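You operate a simulated robot arm through the tools that you are given. There is no shell and no other tool. Be economical: measure what you need, move in short steps, check, and stop when the job is done.

Carry out the task below with a simulated robot arm. There is one attempt and no reset: what you move stays moved.

## Task
Label the yellow-line tyre by the route card, mark it beside the label, book it in.
Fine: long edge along the ring; one white crayon mark within a hand of the label shows the yard that it was checked; crayon back; green key lit. Set down upright: white crayon.

It is judged by the outcome, as a careful person would: the job done as asked, and still so three seconds after it is handed in. It fails if anything else is knocked over, pushed out of place, dropped, spilled or broken.

## Robot
A 7-joint arm with a two-finger parallel gripper on a trunk, on a base that drives. Base frame: it is fixed to the floor where the robot stands at the start and does not move with it; the origin is under the middle of the robot, x ahead of it, y to its left, z up. Lengths are in m, angles in degrees, forces in N, time in s.
With the tool pointing down near the work surface it reaches from about 0.48 to 0.92 m from the robot's upright axis, wherever it stands. Its first joint turns from -115.0 to 115.0 degrees. Places, roughly: blue key [0.6, -1.2, 0.9]; green key [0.6, -1.1, 0.9]; keypad [0.7, -1.1, 0.9]; red key [0.6, -1.1, 0.9]. Payload 3.91 kg.
Tool frame: the origin (TCP) lies between the finger pads and is the grasp point; the fingertips stand 0.03 m ahead of it; z points along the fingers, y is the line along which they close. Largest opening 0.11 m; finger width 0.02, thickness 0.01; the body of the gripper, 0.048 by 0.112 m, starts 0.055 m behind the TCP.
Orientation is told as [roll, pitch, yaw] about the base's x, y, z axes, in that order, counted from this pose: with the fingers straight down and closing along the base's y, the tool's x points along the base's -x, its y along +y and its z along -z.

## Interface
- The arm moves only by the tool servo_tool. Its argument "increments" is a list of rows, each a list of 6 numbers: the shift along the tool's x, y, z in m, then the turn, a rotation vector about the tool's x, y, z in rad. In form: [[tx, ty, tz, wx, wy, wz], ...]. A call has 1 to 12 rows; each row shifts and turns the commanded pose from where the row before left it, along the tool's axes as they then stand. "claw" is the finger opening in m, from 0 to 0.11, set as the call begins (left out, the last holds). Rows are played at 5 a second. More than 0.05 m and 8.6 degrees between two rows, or a gripper value outside its range, and nothing of the call is played. Where a pose cannot be reached the arm comes as near as it can. A force on the tool above 40 N (or 10 N above the force at the start of the call, whichever is more), or a blocked arm, ends the call early, and 0.2 s more pass. The fingers move at their own pace (about 0.153 m/s each) and stop on an object; they squeeze with about 25 N. The grip force told is the motor's: it shows also when the fingers shut on nothing. Time passes only in rows, and 0.2 s behind the last, so rows that do not move let the fingers close. It gives the time, the measured TCP pose, the force on the tool (base axes), the opening and the grip force at its end, in the units of the frame above (readings bear some noise), with the torque about the TCP (base axes, N m) and any sound that the robot's microphone picked up, and new pictures: "pictures" is both (left out), scene, wrist or none.
- Cameras (640 x 400 px; columns grow to the right, rows downward): "scene" is now at [0.217, 0.1571, 1.3438]; the picture's right is [-0.54, -0.84, 0.00], its down [-0.44, 0.28, -0.86] and it looks along [0.72, -0.46, -0.52] (base axes); focal length 214 px, centre (320, 200). "wrist" rides on the gripper at [0.072, 0.017, -0.103] in the tool frame; the picture's right is [-0.23, 0.97, 0.00], its down [-0.76, -0.18, -0.62] and it looks along [-0.61, -0.14, 0.78] (tool axes); focal length 222 px, centre (320, 200).
- slide_trunk(by): slides the trunk up (or, below 0, down) by that many m; the arm and the scene camera ride with it, the base frame stays. It gives what a move gives, with no picture.
- steer(legs): drives the robot by 1 to 6 legs, each [ahead, left, turn to the left] in m, m and degrees, along the robot's own axes; the way and the turn of a leg run together, so that a leg with both is an arc; at most 1.5 m and 180 degrees a leg. The arm and the cameras ride along, it lands a little off, and it stops where it bumps. It gives what a move gives, and a new picture of the scene camera.
- aim_head(pan, tilt): turns the head with the scene camera to pan (to the left, within 80 degrees either way) and tilt (down, from -29 to 69), counted from straight ahead of the robot. It gives what a move gives, and a new picture of the scene camera.
- point_at(camera, pixels): for up to 12 pixels [column, row] of the newest picture of that camera ("zoom" is the newest enlarged one), the place [x, y, z] in the base frame of the surface seen there, good to about 0.003 m. The clock stands still meanwhile.
- zoom(camera, box): a new picture of the part [left, top, right, bottom] of that camera's present view, enlarged. The clock stands still meanwhile.
- finish_job(): hands the job in; it is judged then, once.

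Go step by step. Measure first, check grasps and placings, and put right what went wrong. The budget is 80 turns and 260 pictures, counting those below and the enlarged ones. Unless the task says otherwise, let go and move clear before handing in, and close with one line.

The tools are called as a command line: name --pt "numbers of a row" for each row, then --argument value for the rest, lists and objects as JSON in quotes. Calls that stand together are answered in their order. servo_tool: Moves the arm, as the interface text tells. Its arguments: {"type":"object","properties":{"increments":{"type":"array","items":{"type":"array","items":{"type":"number"}}},"claw":{"type":"number"},"pictures":{"type":"string","enum":["both","scene","wrist","none"]}},"required":["increments"]} The other tools are called the same way: slide_trunk (by) slides the trunk up or down; steer (legs) drives the base; aim_head (pan, tilt) turns the head that bears the scene camera; point_at (camera, pixels) gives the place of the surface under pixels of a picture; zoom (camera, box) takes an enlarged picture of a part of a camera's view; finish_job () hands the job in.

At the start:

```text
time: 0.0
tool_pos: [0.4978, 0.0454, 1.2744]
ee_rot: [0.0, 0.0, 0.0]
contact_force: [-0.2, -0.8, -0.1]
moment: [0.02, 0.02, 0.01]
opening: 0.11
grasp_force: 0.1
trunk travel left (down, up): [-0.675, 0.315]
robot x, y, heading: [-0.0019, 0.0011, 0.1]
head pan, tilt: [-32.4, 31.2]
```

scene: 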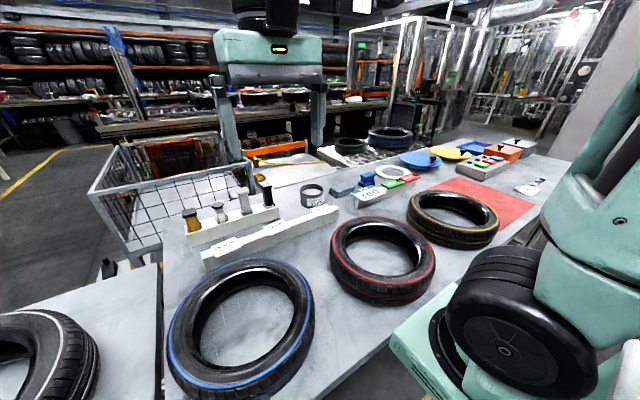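
wrist: 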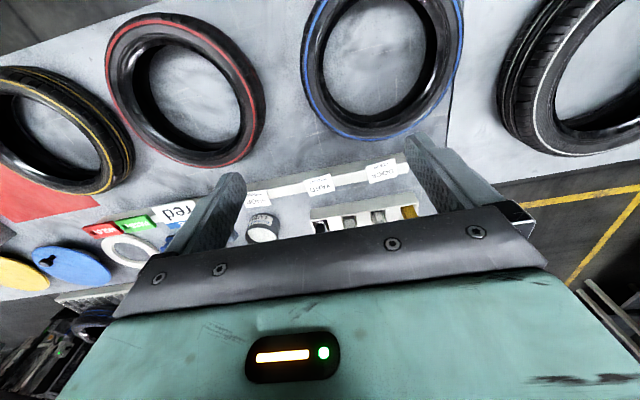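

The scene picture shows four tyres, with the yellow-line one at (453,218), a label strip at (270,235), crayons at (230,210), and a keypad and labels near (390,185). I'll zoom in to read the cards.

zoom --camera "scene" --box '[300, 130, 560, 292]'

zoom --camera "scene" --box '[165, 150, 345, 262]'

zoom --camera "wrist" --box '[220, 140, 460, 290]'

zoom --camera "wrist" --box '[0, 160, 240, 310]'

```text
2.46 times, centred on (430, 211) of scene
```

zoom: 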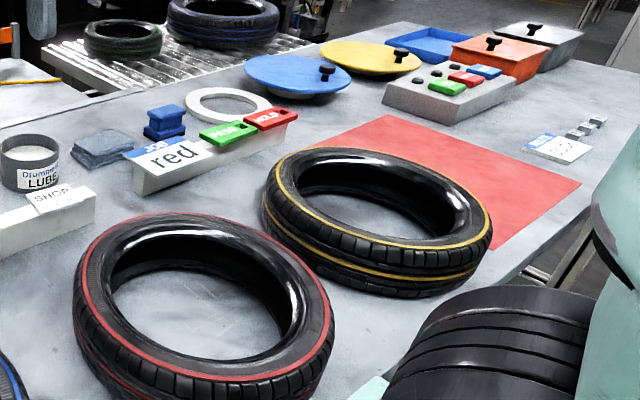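

```text
3.56 times, centred on (255, 206) of scene
```

zoom: 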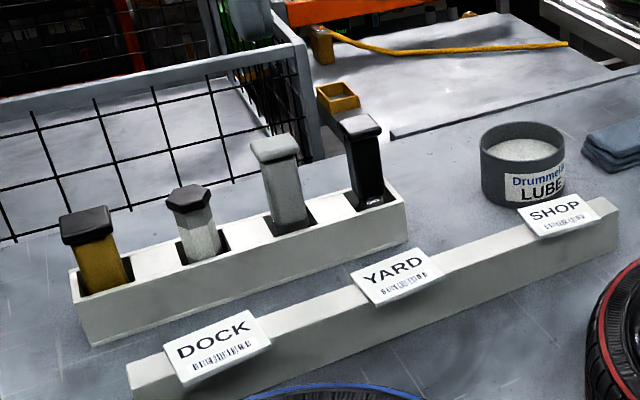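

```text
2.67 times, centred on (340, 215) of wrist
```

zoom: 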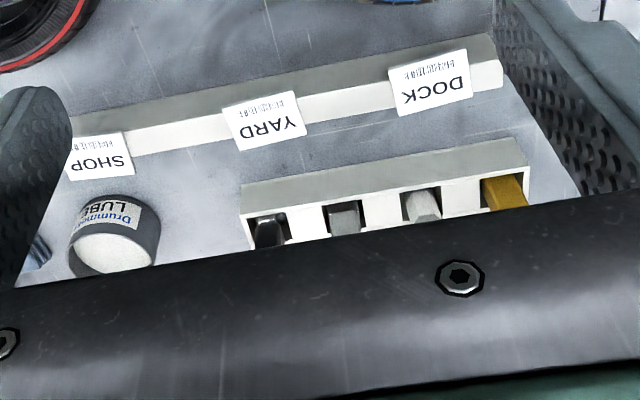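

```text
2.67 times, centred on (120, 235) of wrist
```

zoom: 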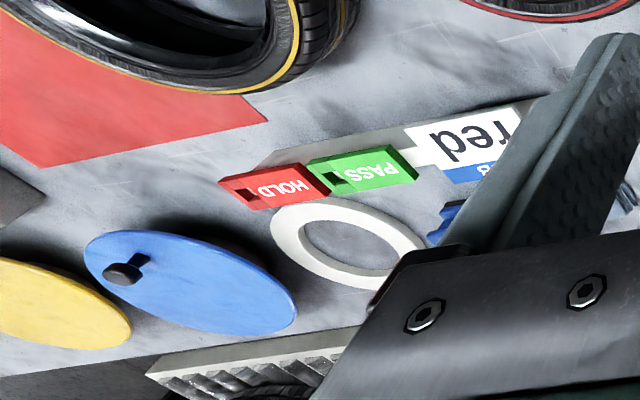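

I can see the labels DOCK, YARD and SHOP, a JOB card reading "red", and another card at (530,190). I'll zoom in on both cards and look around.

zoom --camera "scene" --box '[480, 150, 576, 210]'

zoom --camera "scene" --box '[340, 165, 436, 225]'

aim_head --pan -60 --tilt 35

```text
6.67 times, centred on (528, 180) of scene
```

zoom: 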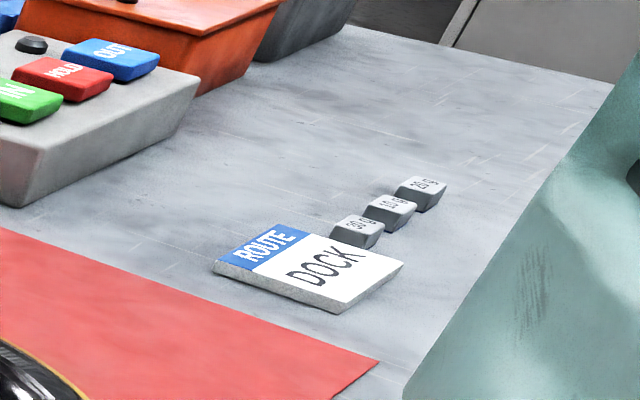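

```text
6.67 times, centred on (388, 195) of scene
```

zoom: 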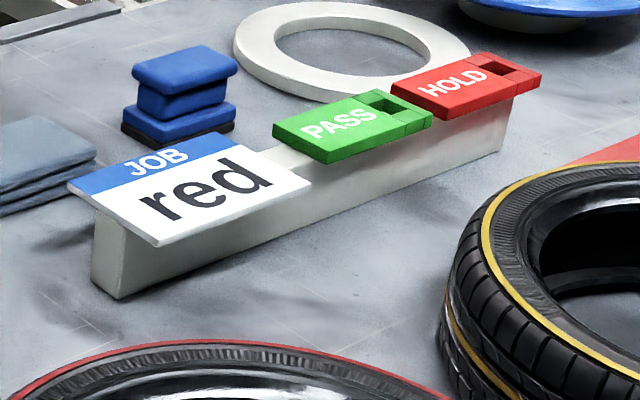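

```text
time: 0.9
tool_pos: [0.4978, 0.0453, 1.2744]
ee_rot: [0.0, 0.0, 0.0]
contact_force: [0.1, -0.5, 0.3]
moment: [0.03, -0.02, 0.01]
opening: 0.1099
grasp_force: 0.0
trunk travel left (down, up): [-0.675, 0.315]
robot x, y, heading: [0.0006, 0.002, -0.1]
head pan, tilt: [-60.0, 35.0]
```

scene: 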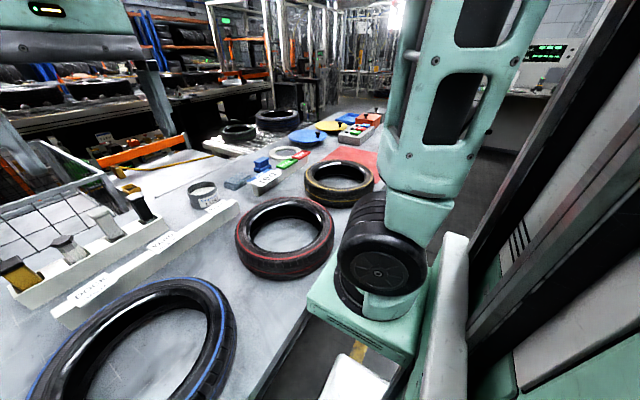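

The route card says DOCK, and the green key reads IN. I'll put the head back and measure places.

aim_head --pan -10 --tilt 40

```text
time: 2.1
tool_pos: [0.4987, 0.0438, 1.2754]
ee_rot: [-0.1, 0.0, 0.1]
contact_force: [0.1, -0.1, 0.0]
moment: [0.0, -0.03, -0.02]
opening: 0.11
grasp_force: 0.2
trunk travel left (down, up): [-0.675, 0.315]
robot x, y, heading: [0.0034, 0.0027, -0.2]
head pan, tilt: [-10.0, 40.0]
```

scene: 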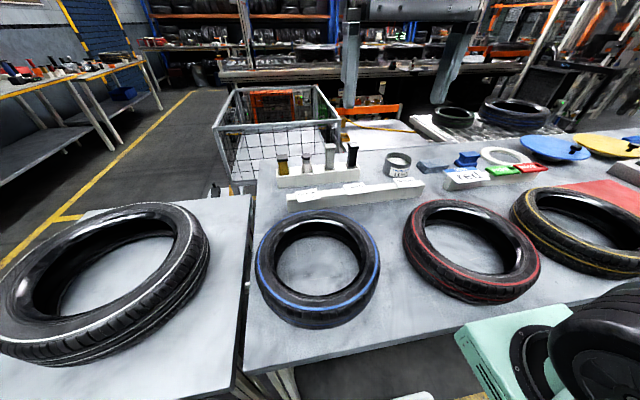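

zoom --camera "scene" --box '[264, 135, 424, 235]'

```text
4.00 times, centred on (344, 185) of scene
```

zoom: 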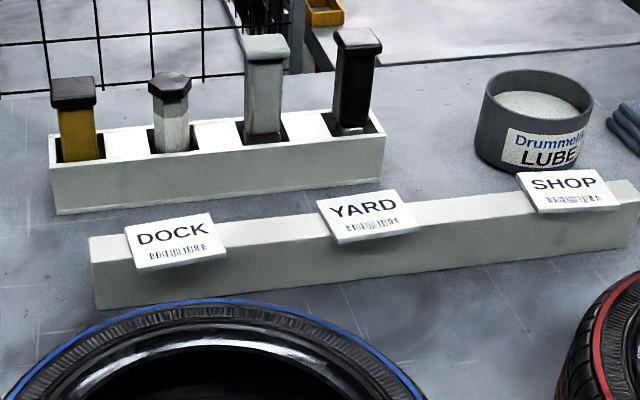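

The second holder (hexagonal, zoom (170,110)) has a white body. I'll measure the labels, crayons and rack.

point_at --camera "zoom" --pixels '[[126, 227], [209, 214], [228, 256], [137, 271], [72, 82], [168, 80], [265, 42], [357, 36], [172, 130], [50, 140], [388, 136], [95, 245]]'

point_at --camera "scene" --pixels '[[525, 225], [512, 207], [530, 190], [600, 192], [580, 262], [560, 240], [550, 210], [590, 235], [520, 380]]'

```text
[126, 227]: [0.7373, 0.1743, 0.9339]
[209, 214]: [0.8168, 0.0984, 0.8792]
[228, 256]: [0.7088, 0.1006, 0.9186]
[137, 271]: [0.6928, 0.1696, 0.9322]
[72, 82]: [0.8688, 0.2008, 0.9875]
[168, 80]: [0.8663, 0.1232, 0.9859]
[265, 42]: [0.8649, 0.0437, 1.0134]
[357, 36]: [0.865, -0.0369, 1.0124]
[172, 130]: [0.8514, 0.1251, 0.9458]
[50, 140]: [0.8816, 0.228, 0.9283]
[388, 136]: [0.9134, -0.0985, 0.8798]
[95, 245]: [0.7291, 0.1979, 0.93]
```

```text
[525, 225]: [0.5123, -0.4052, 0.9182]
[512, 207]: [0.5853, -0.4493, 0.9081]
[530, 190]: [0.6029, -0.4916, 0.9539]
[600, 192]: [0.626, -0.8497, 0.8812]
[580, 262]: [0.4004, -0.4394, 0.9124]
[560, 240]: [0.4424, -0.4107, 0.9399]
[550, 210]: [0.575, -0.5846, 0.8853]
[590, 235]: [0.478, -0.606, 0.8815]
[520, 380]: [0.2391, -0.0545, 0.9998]
```

servo_tool --pt "-0.02 0.015 0.03 0 0 0" --pt "-0.02 0.015 0.03 0 0 0" --pt "-0.02 0.015 0.03 0 0 0" --pt "-0.02 0.015 0.03 0 0 0" --pt "-0.02 0.015 0.03 0 0 0" --pt "-0.01 0.015 0.03 0 0 0" --pictures "both"

```text
time: 3.5
tool_pos: [0.6096, 0.1367, 1.0944]
ee_rot: [0.1, 0.0, 0.0]
contact_force: [0.4, 0.1, 0.9]
moment: [0.06, -0.03, 0.04]
opening: 0.1099
grasp_force: 0.1
trunk travel left (down, up): [-0.675, 0.315]
robot x, y, heading: [0.0022, 0.0021, -0.2]
head pan, tilt: [-10.0, 40.0]
```

scene: 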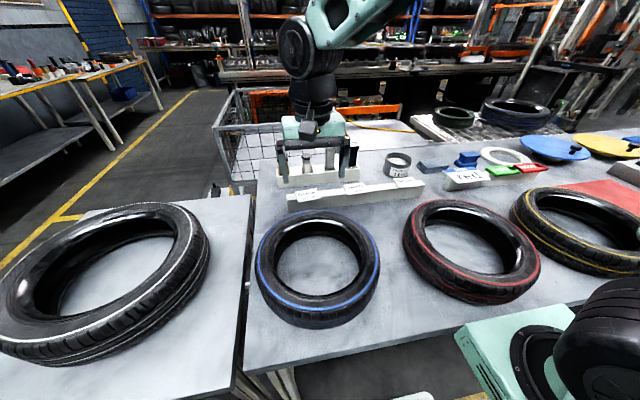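
wrist: 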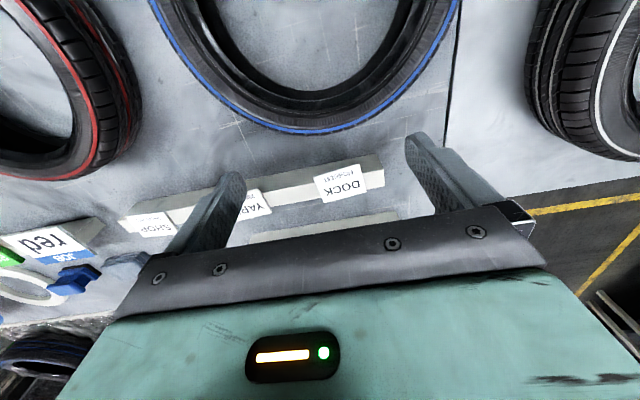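

zoom --camera "wrist" --box '[280, 150, 408, 230]'

point_at --camera "wrist" --pixels '[[316, 178], [357, 165], [364, 186], [323, 201], [340, 183], [378, 154], [384, 180], [300, 178]]'

```text
5.00 times, centred on (344, 190) of wrist
```

zoom: 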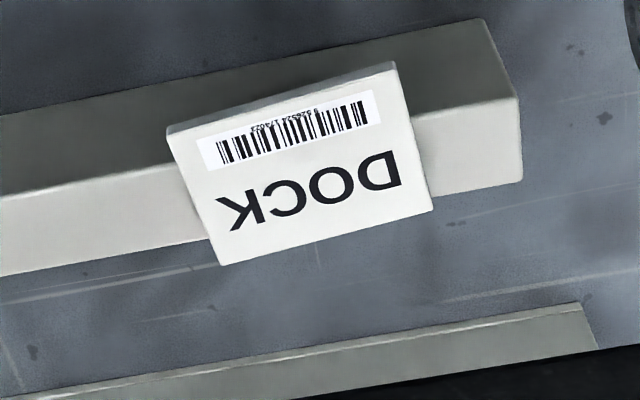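

```text
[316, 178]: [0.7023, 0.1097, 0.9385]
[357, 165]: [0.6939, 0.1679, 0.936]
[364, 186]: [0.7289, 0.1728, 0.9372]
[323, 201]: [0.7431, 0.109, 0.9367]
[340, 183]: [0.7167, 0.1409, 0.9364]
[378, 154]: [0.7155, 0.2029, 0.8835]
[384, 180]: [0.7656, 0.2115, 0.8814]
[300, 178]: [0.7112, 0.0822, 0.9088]
```

point_at --camera "zoom" --pixels '[[460, 112], [470, 190], [150, 170], [150, 240], [175, 140], [390, 70], [430, 205], [222, 258], [300, 165], [480, 30], [90, 190], [518, 170]]'

```text
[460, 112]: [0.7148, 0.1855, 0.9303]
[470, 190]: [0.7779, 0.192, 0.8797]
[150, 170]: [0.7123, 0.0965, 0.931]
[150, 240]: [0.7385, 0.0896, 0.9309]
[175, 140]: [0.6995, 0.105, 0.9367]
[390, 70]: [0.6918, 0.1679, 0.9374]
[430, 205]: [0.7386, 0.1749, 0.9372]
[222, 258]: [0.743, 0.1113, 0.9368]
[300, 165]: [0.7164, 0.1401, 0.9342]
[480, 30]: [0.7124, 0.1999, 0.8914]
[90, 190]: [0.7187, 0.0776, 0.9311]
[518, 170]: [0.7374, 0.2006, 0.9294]
```

servo_tool --pt "0 0 0 0 0 0.134" --pt "0 0 0 0 0 0.134" --pt "0 0 0 0 0 0.134" --pt "0 0 0 0 0 0.134" --pt "0 0 0 0 0 0.134" --pt "0 0 0 0 0 0.134" --pt "0 0 0 0 0 0.134" --pt "0 0 0 0 0 0.134" --pt "0 0 0 0 0 0.134" --pt "0 0 0 0 0 0.134" --pt "0 0 0 0 0 0.134" --pt "0 0 0 0 0 0" --claw 0.08 --pictures "none"

```text
time: 6.1
tool_pos: [0.6081, 0.1351, 1.0948]
ee_rot: [0.0, 0.0, -84.5]
contact_force: [-0.8, -0.1, -0.7]
moment: [-0.01, -0.01, -0.02]
opening: 0.0804
grasp_force: 0.0
trunk travel left (down, up): [-0.675, 0.315]
robot x, y, heading: [0.004, 0.0019, -0.2]
head pan, tilt: [-10.0, 40.0]
```

servo_tool --pt "-0.0019 0.0367 0.02 0 0 0" --pt "-0.0019 0.0367 0.02 0 0 0" --pt "-0.0018 0.0366 0.02 0 0 0" --pt "0 0 0.015 0 0 0" --pt "0 0 0 0 0 0"

```text
time: 7.3
tool_pos: [0.7188, 0.1404, 1.0215]
ee_rot: [0.0, 0.0, -84.4]
contact_force: [-0.5, 0.5, 0.0]
moment: [0.0, 0.02, 0.0]
opening: 0.0802
grasp_force: 0.0
trunk travel left (down, up): [-0.675, 0.315]
robot x, y, heading: [-0.003, 0.0031, 0.1]
head pan, tilt: [-10.0, 40.0]
```

scene: 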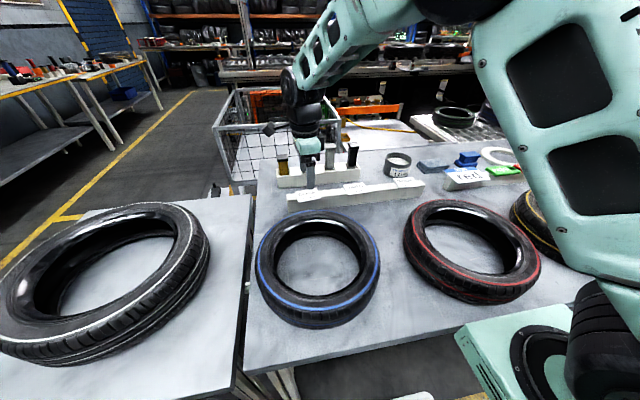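
wrist: 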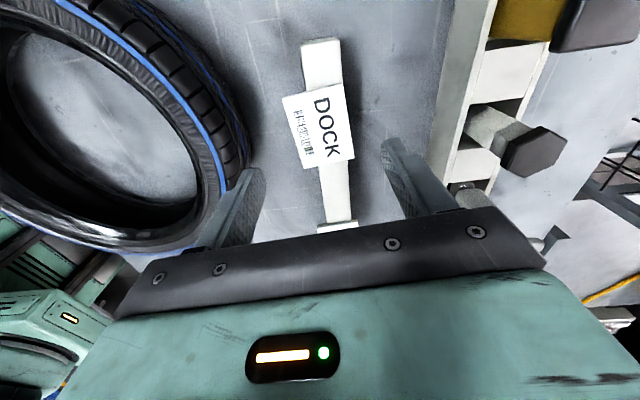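

The card is at wrist (320,125) between the fingers and looks aligned. I'll re-measure it from close by.

point_at --camera "wrist" --pixels '[[284, 98], [340, 87], [352, 157], [302, 167], [305, 60], [337, 60]]'

zoom --camera "wrist" --box '[440, 60, 600, 160]'

```text
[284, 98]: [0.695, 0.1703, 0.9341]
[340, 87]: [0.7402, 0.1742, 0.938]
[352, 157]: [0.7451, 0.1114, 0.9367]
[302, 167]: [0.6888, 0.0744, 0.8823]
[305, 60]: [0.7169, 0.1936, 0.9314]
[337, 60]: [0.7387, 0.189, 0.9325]
```

```text
4.00 times, centred on (520, 110) of wrist
```

zoom: 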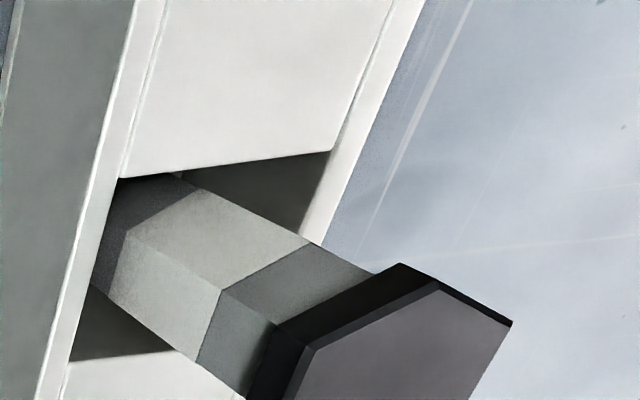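

servo_tool --pt "0 0 0.02 0 0 0" --pt "0 0 0.02 0 0 0" --pt "0 0 0.0205 0 0 0" --pt "0 0 0 0 0 0"

```text
time: 8.3
tool_pos: [0.7181, 0.1393, 0.9607]
ee_rot: [0.0, 0.0, -84.5]
contact_force: [0.9, 0.6, -0.1]
moment: [0.0, -0.04, -0.02]
opening: 0.0799
grasp_force: 0.0
trunk travel left (down, up): [-0.675, 0.315]
robot x, y, heading: [-0.0013, 0.0014, 0.0]
head pan, tilt: [-10.0, 40.0]
```

scene: 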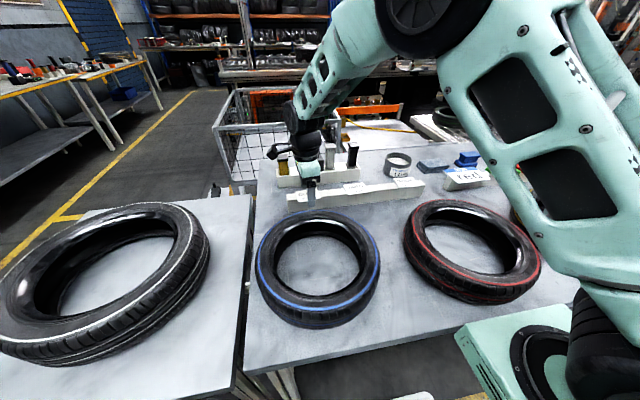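
wrist: 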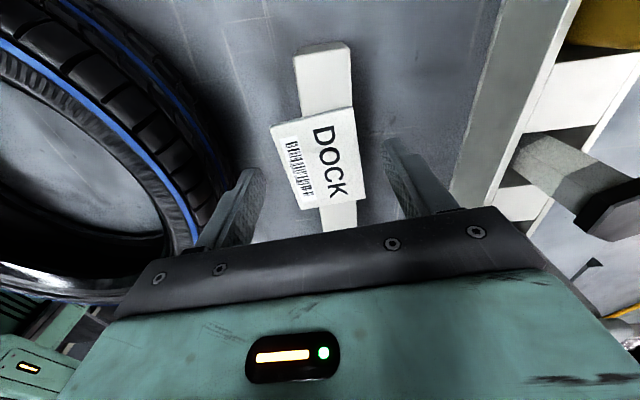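

servo_tool --pt "0 0 0 0 0 0" --pt "0 0 0 0 0 0" --pt "0 0 0 0 0 0" --claw 0.03 --pictures "wrist"

```text
time: 9.1
tool_pos: [0.7187, 0.1397, 0.9592]
ee_rot: [0.0, 0.0, -84.5]
contact_force: [-0.9, -0.2, 0.1]
moment: [0.0, -0.01, 0.02]
opening: 0.0486
grasp_force: 24.2
trunk travel left (down, up): [-0.675, 0.315]
robot x, y, heading: [-0.0019, 0.0002, -0.1]
head pan, tilt: [-10.0, 40.0]
```

wrist: 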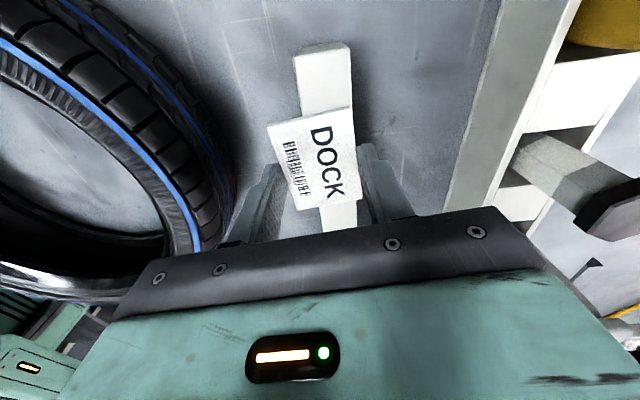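

The grip held at 0.0486. Lifting.

servo_tool --pt "0 0 -0.02 0 0 0" --pt "0 0 -0.04 0 0 0" --pt "0 0 -0.04 0 0 0" --pt "0 0 -0.03 0 0 0" --pt "0 0 0 0 0 0" --pictures "both"

```text
time: 10.3
tool_pos: [0.7189, 0.1414, 1.0919]
ee_rot: [0.0, 0.0, -84.5]
contact_force: [-0.2, -0.1, 1.2]
moment: [-0.03, -0.01, 0.01]
opening: 0.0485
grasp_force: 25.2
trunk travel left (down, up): [-0.675, 0.315]
robot x, y, heading: [-0.0, 0.0011, -0.1]
head pan, tilt: [-10.0, 40.0]
```

scene: 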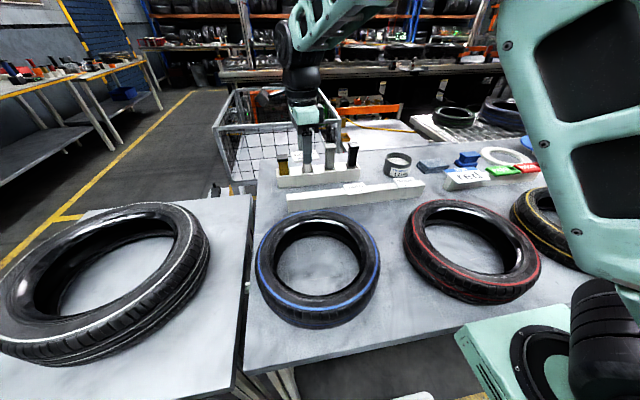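
wrist: 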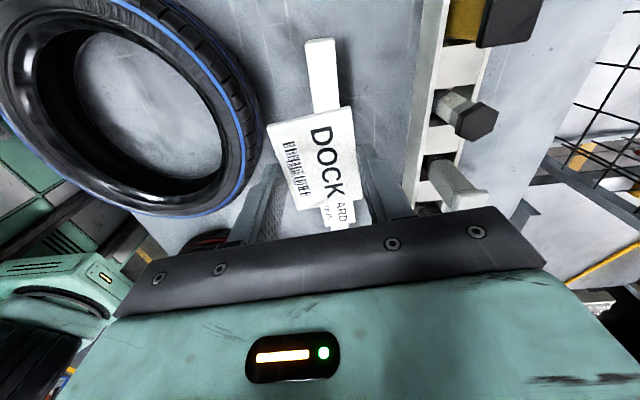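

The label is held at wrist (315,155). I'll measure how it sits in the hand and look at the yellow tyre.

point_at --camera "wrist" --pixels '[[270, 127], [350, 109], [355, 192], [301, 208], [320, 155]]'

aim_head --pan -52 --tilt 48

```text
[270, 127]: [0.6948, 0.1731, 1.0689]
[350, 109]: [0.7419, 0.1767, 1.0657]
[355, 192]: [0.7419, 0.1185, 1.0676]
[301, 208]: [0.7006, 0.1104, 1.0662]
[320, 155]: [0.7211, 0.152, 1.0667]
```

```text
time: 11.4
tool_pos: [0.7193, 0.1431, 1.09]
ee_rot: [-0.1, 0.0, -84.5]
contact_force: [-1.0, -0.3, -0.1]
moment: [0.03, 0.0, 0.0]
opening: 0.0486
grasp_force: 25.2
trunk travel left (down, up): [-0.675, 0.315]
robot x, y, heading: [-0.0023, 0.0005, -0.1]
head pan, tilt: [-52.0, 48.0]
```

scene: 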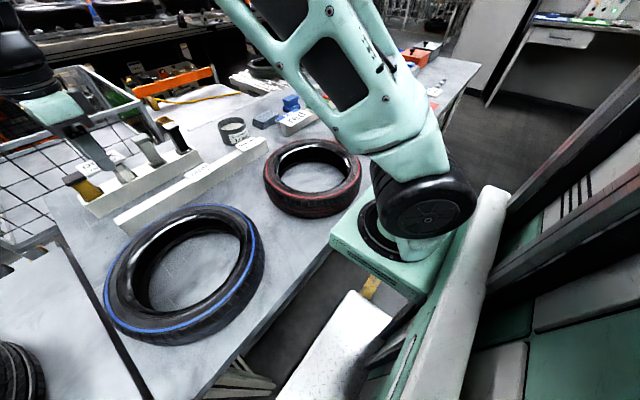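

servo_tool --pt "-0.033 -0.0203 -0.0186 0 0 0" --pt "-0.033 -0.0203 -0.0186 0 0 0" --pt "-0.033 -0.0203 -0.0186 0 0 0" --pt "-0.033 -0.0203 -0.0186 0 0 0" --pt "-0.033 -0.0203 -0.0186 0 0 0" --pt "-0.033 -0.0203 -0.0186 0 0 0" --pt "-0.033 -0.0203 -0.0186 0 0 0" --pt "0 0 0 0 0 0"

```text
time: 13.2
tool_pos: [0.5992, -0.1019, 1.2222]
ee_rot: [0.0, 0.0, -84.6]
contact_force: [0.4, 0.7, -0.3]
moment: [0.01, 0.02, -0.03]
opening: 0.0484
grasp_force: 24.6
trunk travel left (down, up): [-0.675, 0.315]
robot x, y, heading: [-0.0016, -0.0006, -0.0]
head pan, tilt: [-52.0, 48.0]
```

scene: 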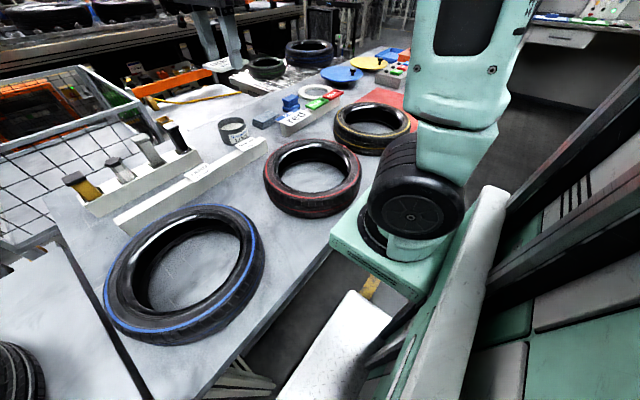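
wrist: 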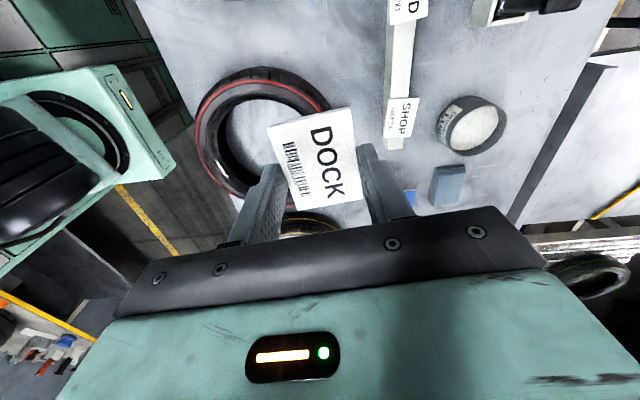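

zoom --camera "scene" --box '[316, 84, 436, 159]'

```text
5.33 times, centred on (376, 122) of scene
```

zoom: 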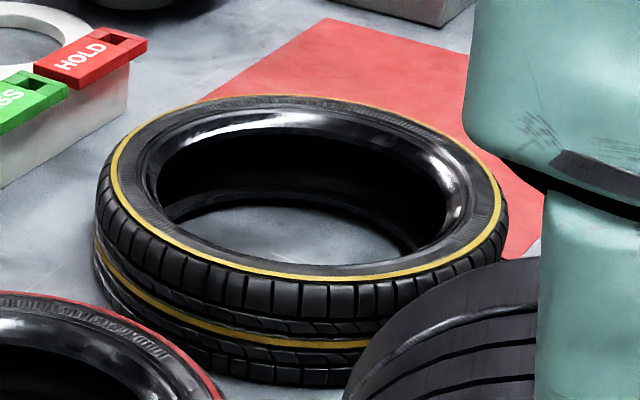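

point_at --camera "zoom" --pixels '[[113, 175], [180, 245], [280, 277], [400, 270], [490, 215], [470, 150], [350, 102], [200, 103], [150, 180], [190, 230], [138, 190], [280, 262]]'

```text
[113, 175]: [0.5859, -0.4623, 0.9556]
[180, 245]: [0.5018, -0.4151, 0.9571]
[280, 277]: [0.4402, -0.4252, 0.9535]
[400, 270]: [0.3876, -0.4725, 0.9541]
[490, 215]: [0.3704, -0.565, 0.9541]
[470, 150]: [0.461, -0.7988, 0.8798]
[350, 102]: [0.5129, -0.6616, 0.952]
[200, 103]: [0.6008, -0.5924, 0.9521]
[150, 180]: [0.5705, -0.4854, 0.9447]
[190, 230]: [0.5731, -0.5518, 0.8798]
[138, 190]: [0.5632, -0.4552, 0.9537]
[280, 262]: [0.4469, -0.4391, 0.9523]
```

servo_tool --pt "0 0 0 0 0 -0.138" --pt "0 0 0 0 0 -0.138" --pt "0 0 0 0 0 -0.138" --pt "0 0 0 0 0 -0.138" --pt "0 0 0 0 0 -0.138" --pictures "none"

servo_tool --pt "-0.0259 -0.0311 0 0 0 0" --pt "-0.0259 -0.0311 0 0 0 0" --pt "-0.0259 -0.0311 0.02 0 0 0" --pt "-0.0259 -0.0311 0.02 0 0 0" --pt "-0.0259 -0.0311 0.02 0 0 0" --pt "-0.0259 -0.0311 0.02 0 0 0" --pt "-0.0259 -0.0311 0.02 0 0 0" --pt "-0.0259 -0.0311 0.02 0 0 0" --pt "-0.0259 -0.0311 0.02 0 0 0" --pt "0 0 0 0 0 0"

```text
time: 14.4
tool_pos: [0.5973, -0.1036, 1.2202]
ee_rot: [0.1, 0.0, -44.8]
contact_force: [-0.1, 0.3, -0.6]
moment: [0.01, -0.02, 0.0]
opening: 0.0484
grasp_force: 25.0
trunk travel left (down, up): [-0.675, 0.315]
robot x, y, heading: [-0.0001, 0.0026, -0.0]
head pan, tilt: [-52.0, 48.0]
```

```text
time: 16.6
tool_pos: [0.5658, -0.4679, 1.0796]
ee_rot: [-0.1, 0.0, -44.8]
contact_force: [0.9, -0.2, -0.4]
moment: [-0.04, 0.04, -0.01]
opening: 0.0485
grasp_force: 25.0
trunk travel left (down, up): [-0.675, 0.315]
robot x, y, heading: [-0.0032, 0.0017, -0.2]
head pan, tilt: [-52.0, 48.0]
```

scene: 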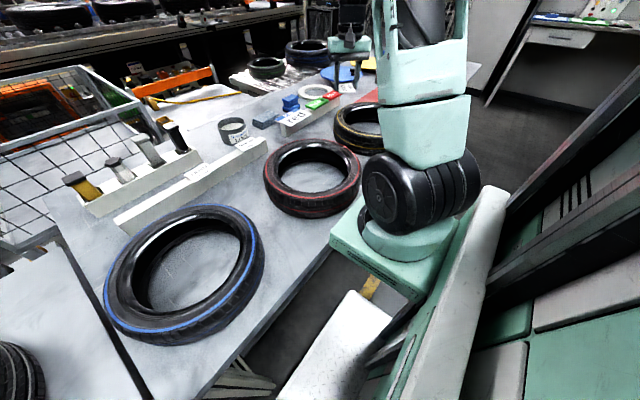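
wrist: 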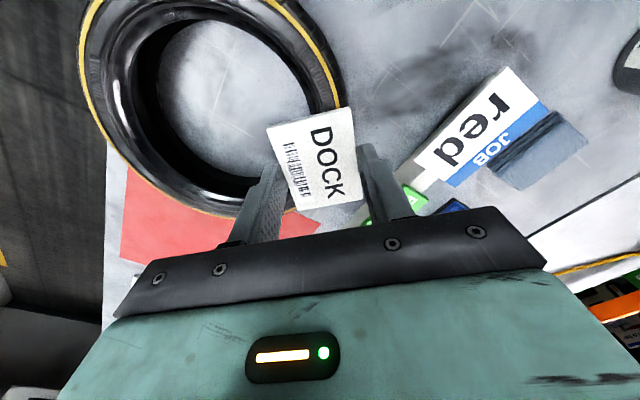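

The label is above the ring's upper-left part. I'll check the ring and the nearby PASS block for clearance.

point_at --camera "wrist" --pixels '[[90, 110], [140, 10], [230, 5], [310, 40], [330, 75], [120, 160], [180, 202], [300, 60], [285, 45], [415, 195], [395, 185], [430, 175]]'

```text
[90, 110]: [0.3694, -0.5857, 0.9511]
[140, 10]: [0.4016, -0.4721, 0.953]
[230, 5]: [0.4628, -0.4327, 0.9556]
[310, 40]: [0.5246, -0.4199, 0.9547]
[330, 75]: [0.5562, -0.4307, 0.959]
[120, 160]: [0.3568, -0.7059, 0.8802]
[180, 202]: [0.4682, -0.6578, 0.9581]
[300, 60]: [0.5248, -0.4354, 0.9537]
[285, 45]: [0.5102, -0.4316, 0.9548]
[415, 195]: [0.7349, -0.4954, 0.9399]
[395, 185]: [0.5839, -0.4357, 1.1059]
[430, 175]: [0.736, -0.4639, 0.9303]
```

servo_tool --pt "0.0015 0.0025 0.03 0 0 0" --pt "0 0 0.03 0 0 0" --pt "0 0 0.02 0 0 0" --pt "0 0 0 0 0 0"

```text
time: 17.6
tool_pos: [0.5672, -0.4662, 1.0012]
ee_rot: [0.0, 0.0, -44.9]
contact_force: [-0.5, 0.6, -0.8]
moment: [0.0, 0.02, 0.0]
opening: 0.0485
grasp_force: 24.5
trunk travel left (down, up): [-0.675, 0.315]
robot x, y, heading: [0.0004, 0.0001, -0.0]
head pan, tilt: [-52.0, 48.0]
```

scene: 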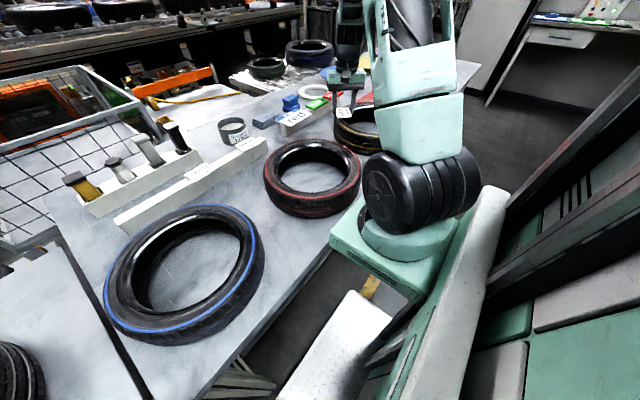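
wrist: 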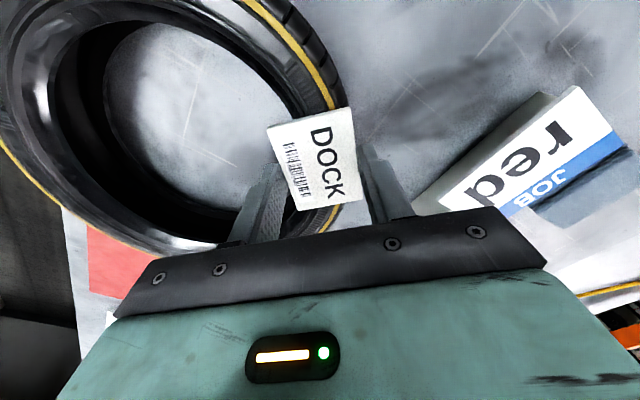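

Centred over the ring. Lowering in fine steps until it touches.

servo_tool --pt "0 0 0.008 0 0 0" --pt "0 0 0.003 0 0 0" --pt "0 0 0.002 0 0 0" --pt "0 0 0.002 0 0 0" --pt "0 0 0 0 0 0" --pictures "wrist"

```text
time: 18.8
tool_pos: [0.5676, -0.4637, 0.985]
ee_rot: [0.0, 0.1, -44.9]
contact_force: [-0.3, 0.5, -0.1]
moment: [0.01, 0.0, 0.02]
opening: 0.0485
grasp_force: 25.3
trunk travel left (down, up): [-0.675, 0.315]
robot x, y, heading: [-0.0004, -0.0031, -0.1]
head pan, tilt: [-52.0, 48.0]
```

wrist: 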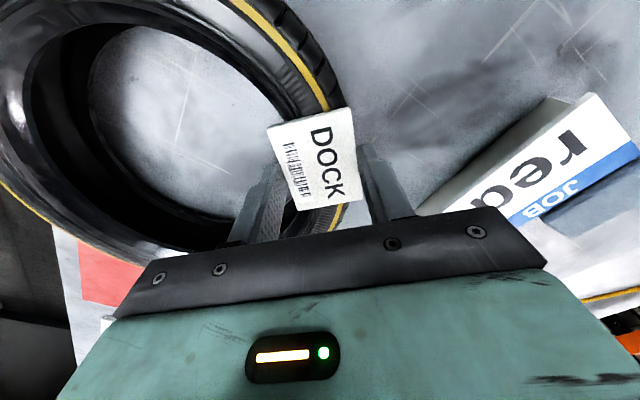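

servo_tool --pt "0 0 0.0015 0 0 0" --pt "0 0 0.0015 0 0 0" --pt "0 0 0 0 0 0" --pictures "none"

```text
time: 19.6
tool_pos: [0.5682, -0.4645, 0.983]
ee_rot: [0.0, -0.2, -44.8]
contact_force: [0.7, 1.0, 22.8]
moment: [0.07, -0.03, -0.02]
opening: 0.0483
grasp_force: 25.4
trunk travel left (down, up): [-0.675, 0.315]
robot x, y, heading: [-0.0022, -0.0009, 0.2]
head pan, tilt: [-52.0, 48.0]
```

It touches with 23 N, so the label is pressed on. Releasing.

servo_tool --pt "0 0 -0.0005 0 0 0" --pt "0 0 0 0 0 0" --pt "0 0 0 0 0 0" --claw 0.068 --pictures "wrist"

servo_tool --pt "0 0 -0.02 0 0 0" --pt "0 0 -0.04 0 0 0" --pt "0 0 -0.04 0 0 0" --pt "0 0 -0.04 0 0 0" --pt "0 0 0 0 0 0" --pictures "wrist"

```text
time: 20.4
tool_pos: [0.5683, -0.463, 0.9819]
ee_rot: [0.0, 0.0, -44.9]
contact_force: [0.6, -0.2, -0.2]
moment: [0.0, 0.02, 0.04]
opening: 0.0681
grasp_force: 0.0
trunk travel left (down, up): [-0.675, 0.315]
robot x, y, heading: [0.0008, 0.0014, 0.0]
head pan, tilt: [-52.0, 48.0]
```

wrist: 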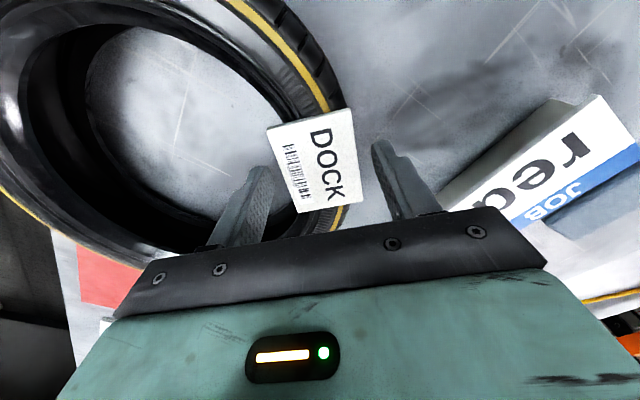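

```text
time: 21.6
tool_pos: [0.5673, -0.464, 1.1238]
ee_rot: [0.0, 0.0, -44.8]
contact_force: [-0.2, -0.6, -0.7]
moment: [-0.01, 0.01, -0.01]
opening: 0.0679
grasp_force: 0.1
trunk travel left (down, up): [-0.675, 0.315]
robot x, y, heading: [-0.0011, 0.0025, -0.2]
head pan, tilt: [-52.0, 48.0]
```

wrist: 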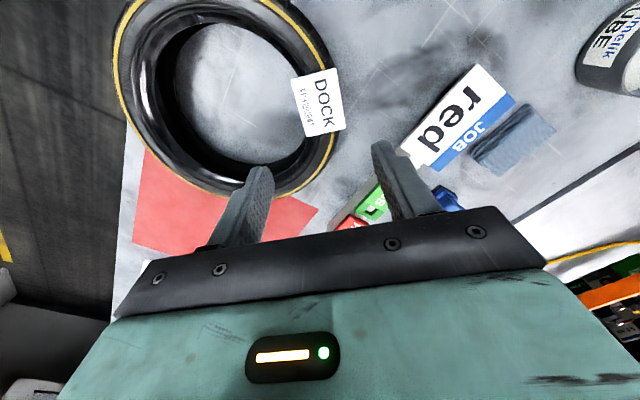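

The label sits on the ring at (318,103), flat and tangential. I'll measure the ring well from here for the mark.

point_at --camera "wrist" --pixels '[[114, 60], [132, 130], [185, 180], [285, 193], [331, 155], [329, 62], [290, 15], [300, 180], [310, 150], [283, 25], [305, 72], [339, 128]]'

zoom --camera "wrist" --box '[200, 0, 392, 120]'

```text
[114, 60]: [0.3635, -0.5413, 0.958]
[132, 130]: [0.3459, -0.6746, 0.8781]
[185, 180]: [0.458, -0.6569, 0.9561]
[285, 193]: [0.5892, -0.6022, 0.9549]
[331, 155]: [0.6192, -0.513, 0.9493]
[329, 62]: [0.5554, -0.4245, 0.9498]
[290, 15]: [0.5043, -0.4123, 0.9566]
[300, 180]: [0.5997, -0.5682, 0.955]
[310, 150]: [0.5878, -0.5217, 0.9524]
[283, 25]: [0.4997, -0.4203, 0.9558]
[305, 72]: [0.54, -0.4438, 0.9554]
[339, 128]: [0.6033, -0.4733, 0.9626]
```

```text
3.33 times, centred on (296, 60) of wrist
```

zoom: 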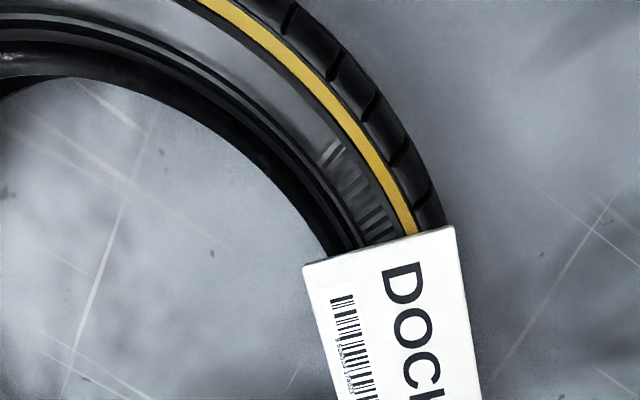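

servo_tool --pt "0 0 -0.02 0 0 -0.1305" --pt "0 0 -0.02 0 0 -0.1305" --pt "0 0 0 0 0 -0.1305" --pt "0 0 0 0 0 -0.1305" --pt "0 0 0 0 0 -0.1305" --pt "0 0 0 0 0 -0.1305" --pt "-0.0148 0.0449 0 0 0 0" --pt "-0.0148 0.0449 0 0 0 0" --pt "-0.0148 0.0449 0 0 0 0" --pt "-0.0148 0.0449 0 0 0 0" --pt "-0.0148 0.0449 0 0 0 0" --pt "-0.0148 0.0449 0 0 0 0" --claw 0.05 --pictures "none"

servo_tool --pt "-0.0148 0.0449 0 0 0 0" --pt "-0.0148 0.0449 0 0 0 0" --pt "-0.0148 0.0449 0 0 0 0" --pt "-0.0148 0.0449 0 0 0 0" --pt "-0.0148 0.0449 0 0 0 0" --pt "-0.0148 0.0449 0 0 0 0" --pt "-0.0148 0.0449 0 0 0 0" --pt "0 0 0 0 0 0" --pictures "wrist"

aim_head --pan -10 --tilt 40

```text
time: 24.2
tool_pos: [0.6563, -0.195, 1.1635]
ee_rot: [0.0, 0.0, 0.0]
contact_force: [0.3, 0.3, -0.8]
moment: [0.04, -0.01, 0.0]
opening: 0.05
grasp_force: 0.1
trunk travel left (down, up): [-0.675, 0.315]
robot x, y, heading: [-0.0004, -0.0009, 0.0]
head pan, tilt: [-52.0, 48.0]
```

```text
time: 26.0
tool_pos: [0.758, 0.1185, 1.1642]
ee_rot: [0.0, 0.0, 0.0]
contact_force: [0.3, -0.4, 0.7]
moment: [0.03, 0.05, -0.02]
opening: 0.0501
grasp_force: 0.0
trunk travel left (down, up): [-0.675, 0.315]
robot x, y, heading: [-0.0018, -0.0009, -0.1]
head pan, tilt: [-52.0, 48.0]
```

wrist: 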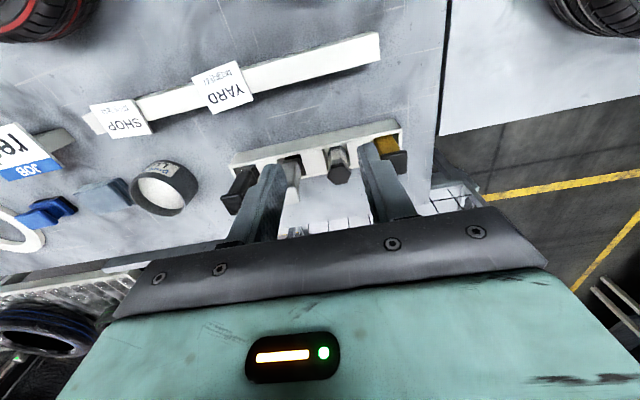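

```text
time: 27.1
tool_pos: [0.7593, 0.118, 1.1627]
ee_rot: [0.0, 0.1, 0.0]
contact_force: [-0.6, 0.4, -0.6]
moment: [-0.02, 0.0, 0.02]
opening: 0.0498
grasp_force: 0.2
trunk travel left (down, up): [-0.675, 0.315]
robot x, y, heading: [0.0019, -0.0013, 0.1]
head pan, tilt: [-10.0, 40.0]
```

scene: 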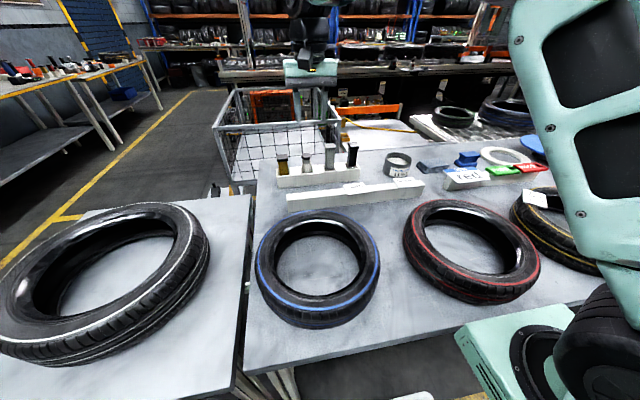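

zoom --camera "wrist" --box '[300, 125, 380, 175]'

zoom --camera "scene" --box '[268, 135, 364, 195]'

point_at --camera "zoom" --pixels '[[250, 149], [240, 165], [266, 164], [255, 180], [255, 200], [260, 227], [180, 235], [305, 230], [215, 250], [300, 250], [100, 155], [390, 115]]'

```text
8.00 times, centred on (340, 150) of wrist
```

zoom: 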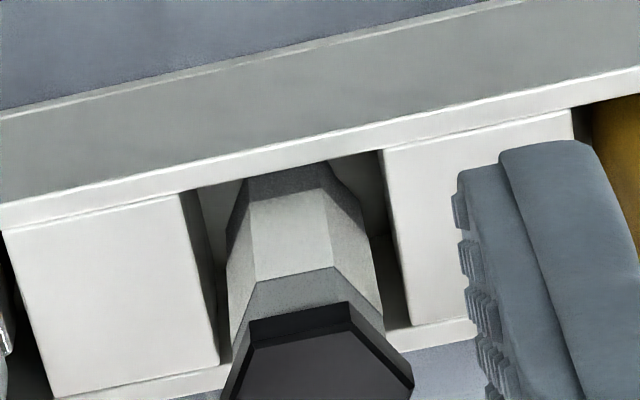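

```text
6.67 times, centred on (316, 165) of scene
```

zoom: 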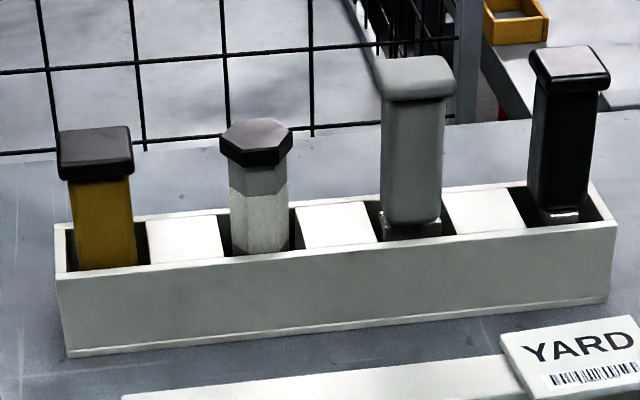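

```text
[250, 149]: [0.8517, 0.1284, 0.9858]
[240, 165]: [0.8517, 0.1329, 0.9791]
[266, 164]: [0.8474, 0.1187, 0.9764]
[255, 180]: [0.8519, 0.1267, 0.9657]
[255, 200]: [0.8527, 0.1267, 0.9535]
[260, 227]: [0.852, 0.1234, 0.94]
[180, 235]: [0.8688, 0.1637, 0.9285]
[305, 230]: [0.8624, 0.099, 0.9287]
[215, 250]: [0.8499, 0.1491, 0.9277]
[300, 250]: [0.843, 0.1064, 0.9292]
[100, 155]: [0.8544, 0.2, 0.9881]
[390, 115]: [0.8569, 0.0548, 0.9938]
```

The hexagonal crayon's flats face ±x, so I'll turn to yaw -90 and hover over it.

servo_tool --pt "0 0 0 0 0 0.1428" --pt "0 0 0 0 0 0.1428" --pt "0 0 0 0 0 0.1428" --pt "0 0 0 0 0 0.1428" --pt "0 0 0 0 0 0.1428" --pt "0 0 0 0 0 0.1428" --pt "0 0 0 0 0 0.1428" --pt "0 0 0 0 0 0.1428" --pt "0 0 0 0 0 0.1428" --pt "0 0 0 0 0 0.1428" --pt "0 0 0 0 0 0.1428" --pt "0 0 0 0 0 0" --claw 0.08 --pictures "none"

servo_tool --pt "0.002 0.035 0 0 0 0" --pt "0.002 0.036 0 0 0 0" --pt "0.0015 0.035 0 0 0 0" --pt "0 0 0.04 0 0 0" --pt "0 0 0.04 0 0 0" --pt "0 0 0 0 0 0"

```text
time: 29.7
tool_pos: [0.76, 0.1188, 1.1613]
ee_rot: [0.0, 0.0, -90.1]
contact_force: [-0.1, 0.4, -0.1]
moment: [-0.04, 0.01, 0.02]
opening: 0.08
grasp_force: 0.2
trunk travel left (down, up): [-0.675, 0.315]
robot x, y, heading: [0.0011, -0.0037, -0.2]
head pan, tilt: [-10.0, 40.0]
```

```text
time: 31.1
tool_pos: [0.8512, 0.1226, 1.0767]
ee_rot: [0.0, 0.0, -90.0]
contact_force: [-0.2, -0.1, -0.3]
moment: [0.03, 0.0, 0.03]
opening: 0.0797
grasp_force: 0.1
out of reach, approached as far as the arm can: row 3
trunk travel left (down, up): [-0.675, 0.315]
robot x, y, heading: [-0.0016, 0.0029, 0.1]
head pan, tilt: [-10.0, 40.0]
```

scene: 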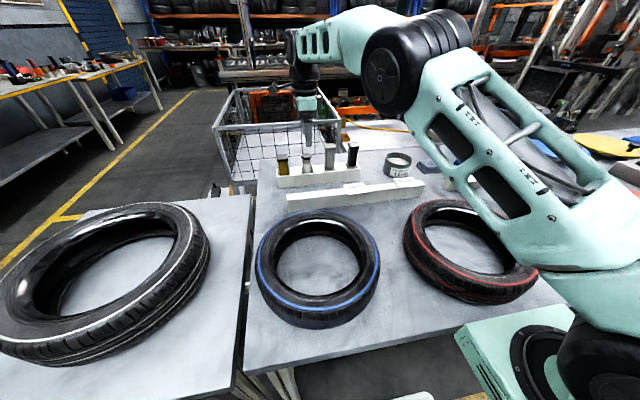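
wrist: 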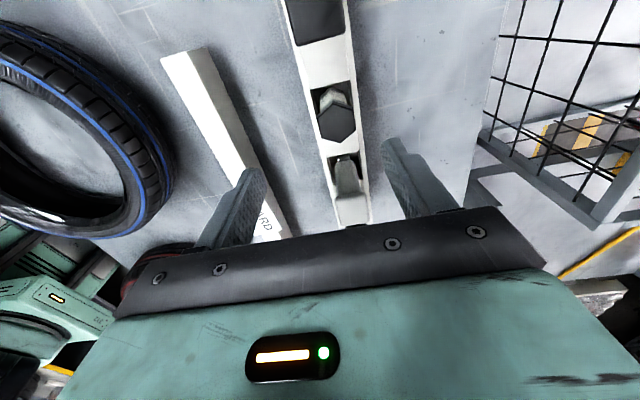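

point_at --camera "wrist" --pixels '[[336, 123], [323, 105], [336, 98], [350, 102], [355, 128], [338, 142], [320, 130], [318, 112]]'

zoom --camera "wrist" --box '[288, 70, 400, 140]'

```text
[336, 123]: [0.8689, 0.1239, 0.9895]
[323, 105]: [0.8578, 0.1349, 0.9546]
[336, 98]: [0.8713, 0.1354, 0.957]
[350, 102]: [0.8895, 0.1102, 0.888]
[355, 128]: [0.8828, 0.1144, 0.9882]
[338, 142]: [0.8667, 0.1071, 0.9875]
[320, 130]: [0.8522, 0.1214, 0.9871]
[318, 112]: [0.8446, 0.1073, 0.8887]
```

```text
5.71 times, centred on (344, 105) of wrist
```

zoom: 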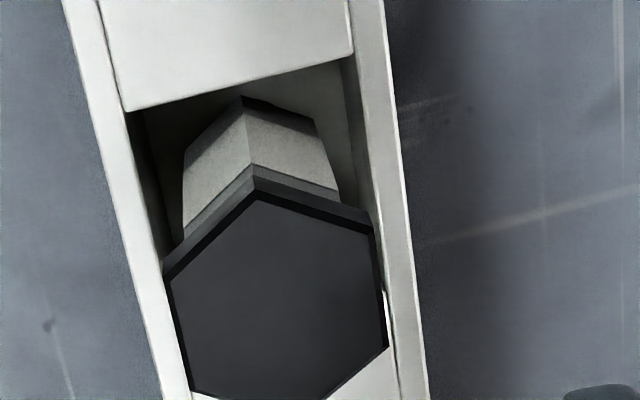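

servo_tool --pt "0 0 0.02 0 0 0" --pt "0 0 0.02 0 0 0" --pt "0 0.008 0 0 0 0" --pt "0 0.008 0 0 0 0" --pt "0 0 0 0 0 0" --pictures "wrist"

```text
time: 32.3
tool_pos: [0.8681, 0.1209, 1.0347]
ee_rot: [0.0, 0.1, -90.1]
contact_force: [-1.2, 0.6, -0.5]
moment: [-0.01, -0.01, -0.03]
opening: 0.0799
grasp_force: 0.1
trunk travel left (down, up): [-0.675, 0.315]
robot x, y, heading: [0.0012, -0.0023, 0.2]
head pan, tilt: [-10.0, 40.0]
```

wrist: 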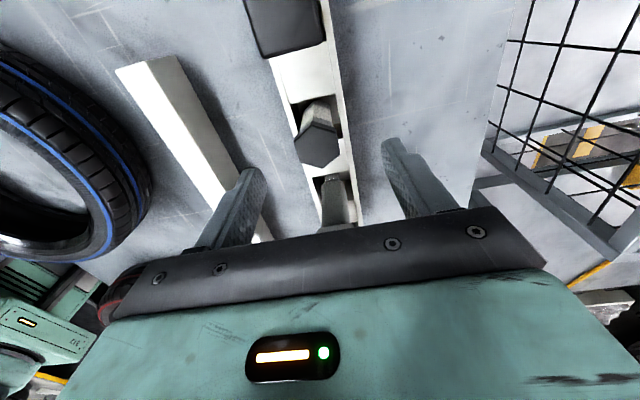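

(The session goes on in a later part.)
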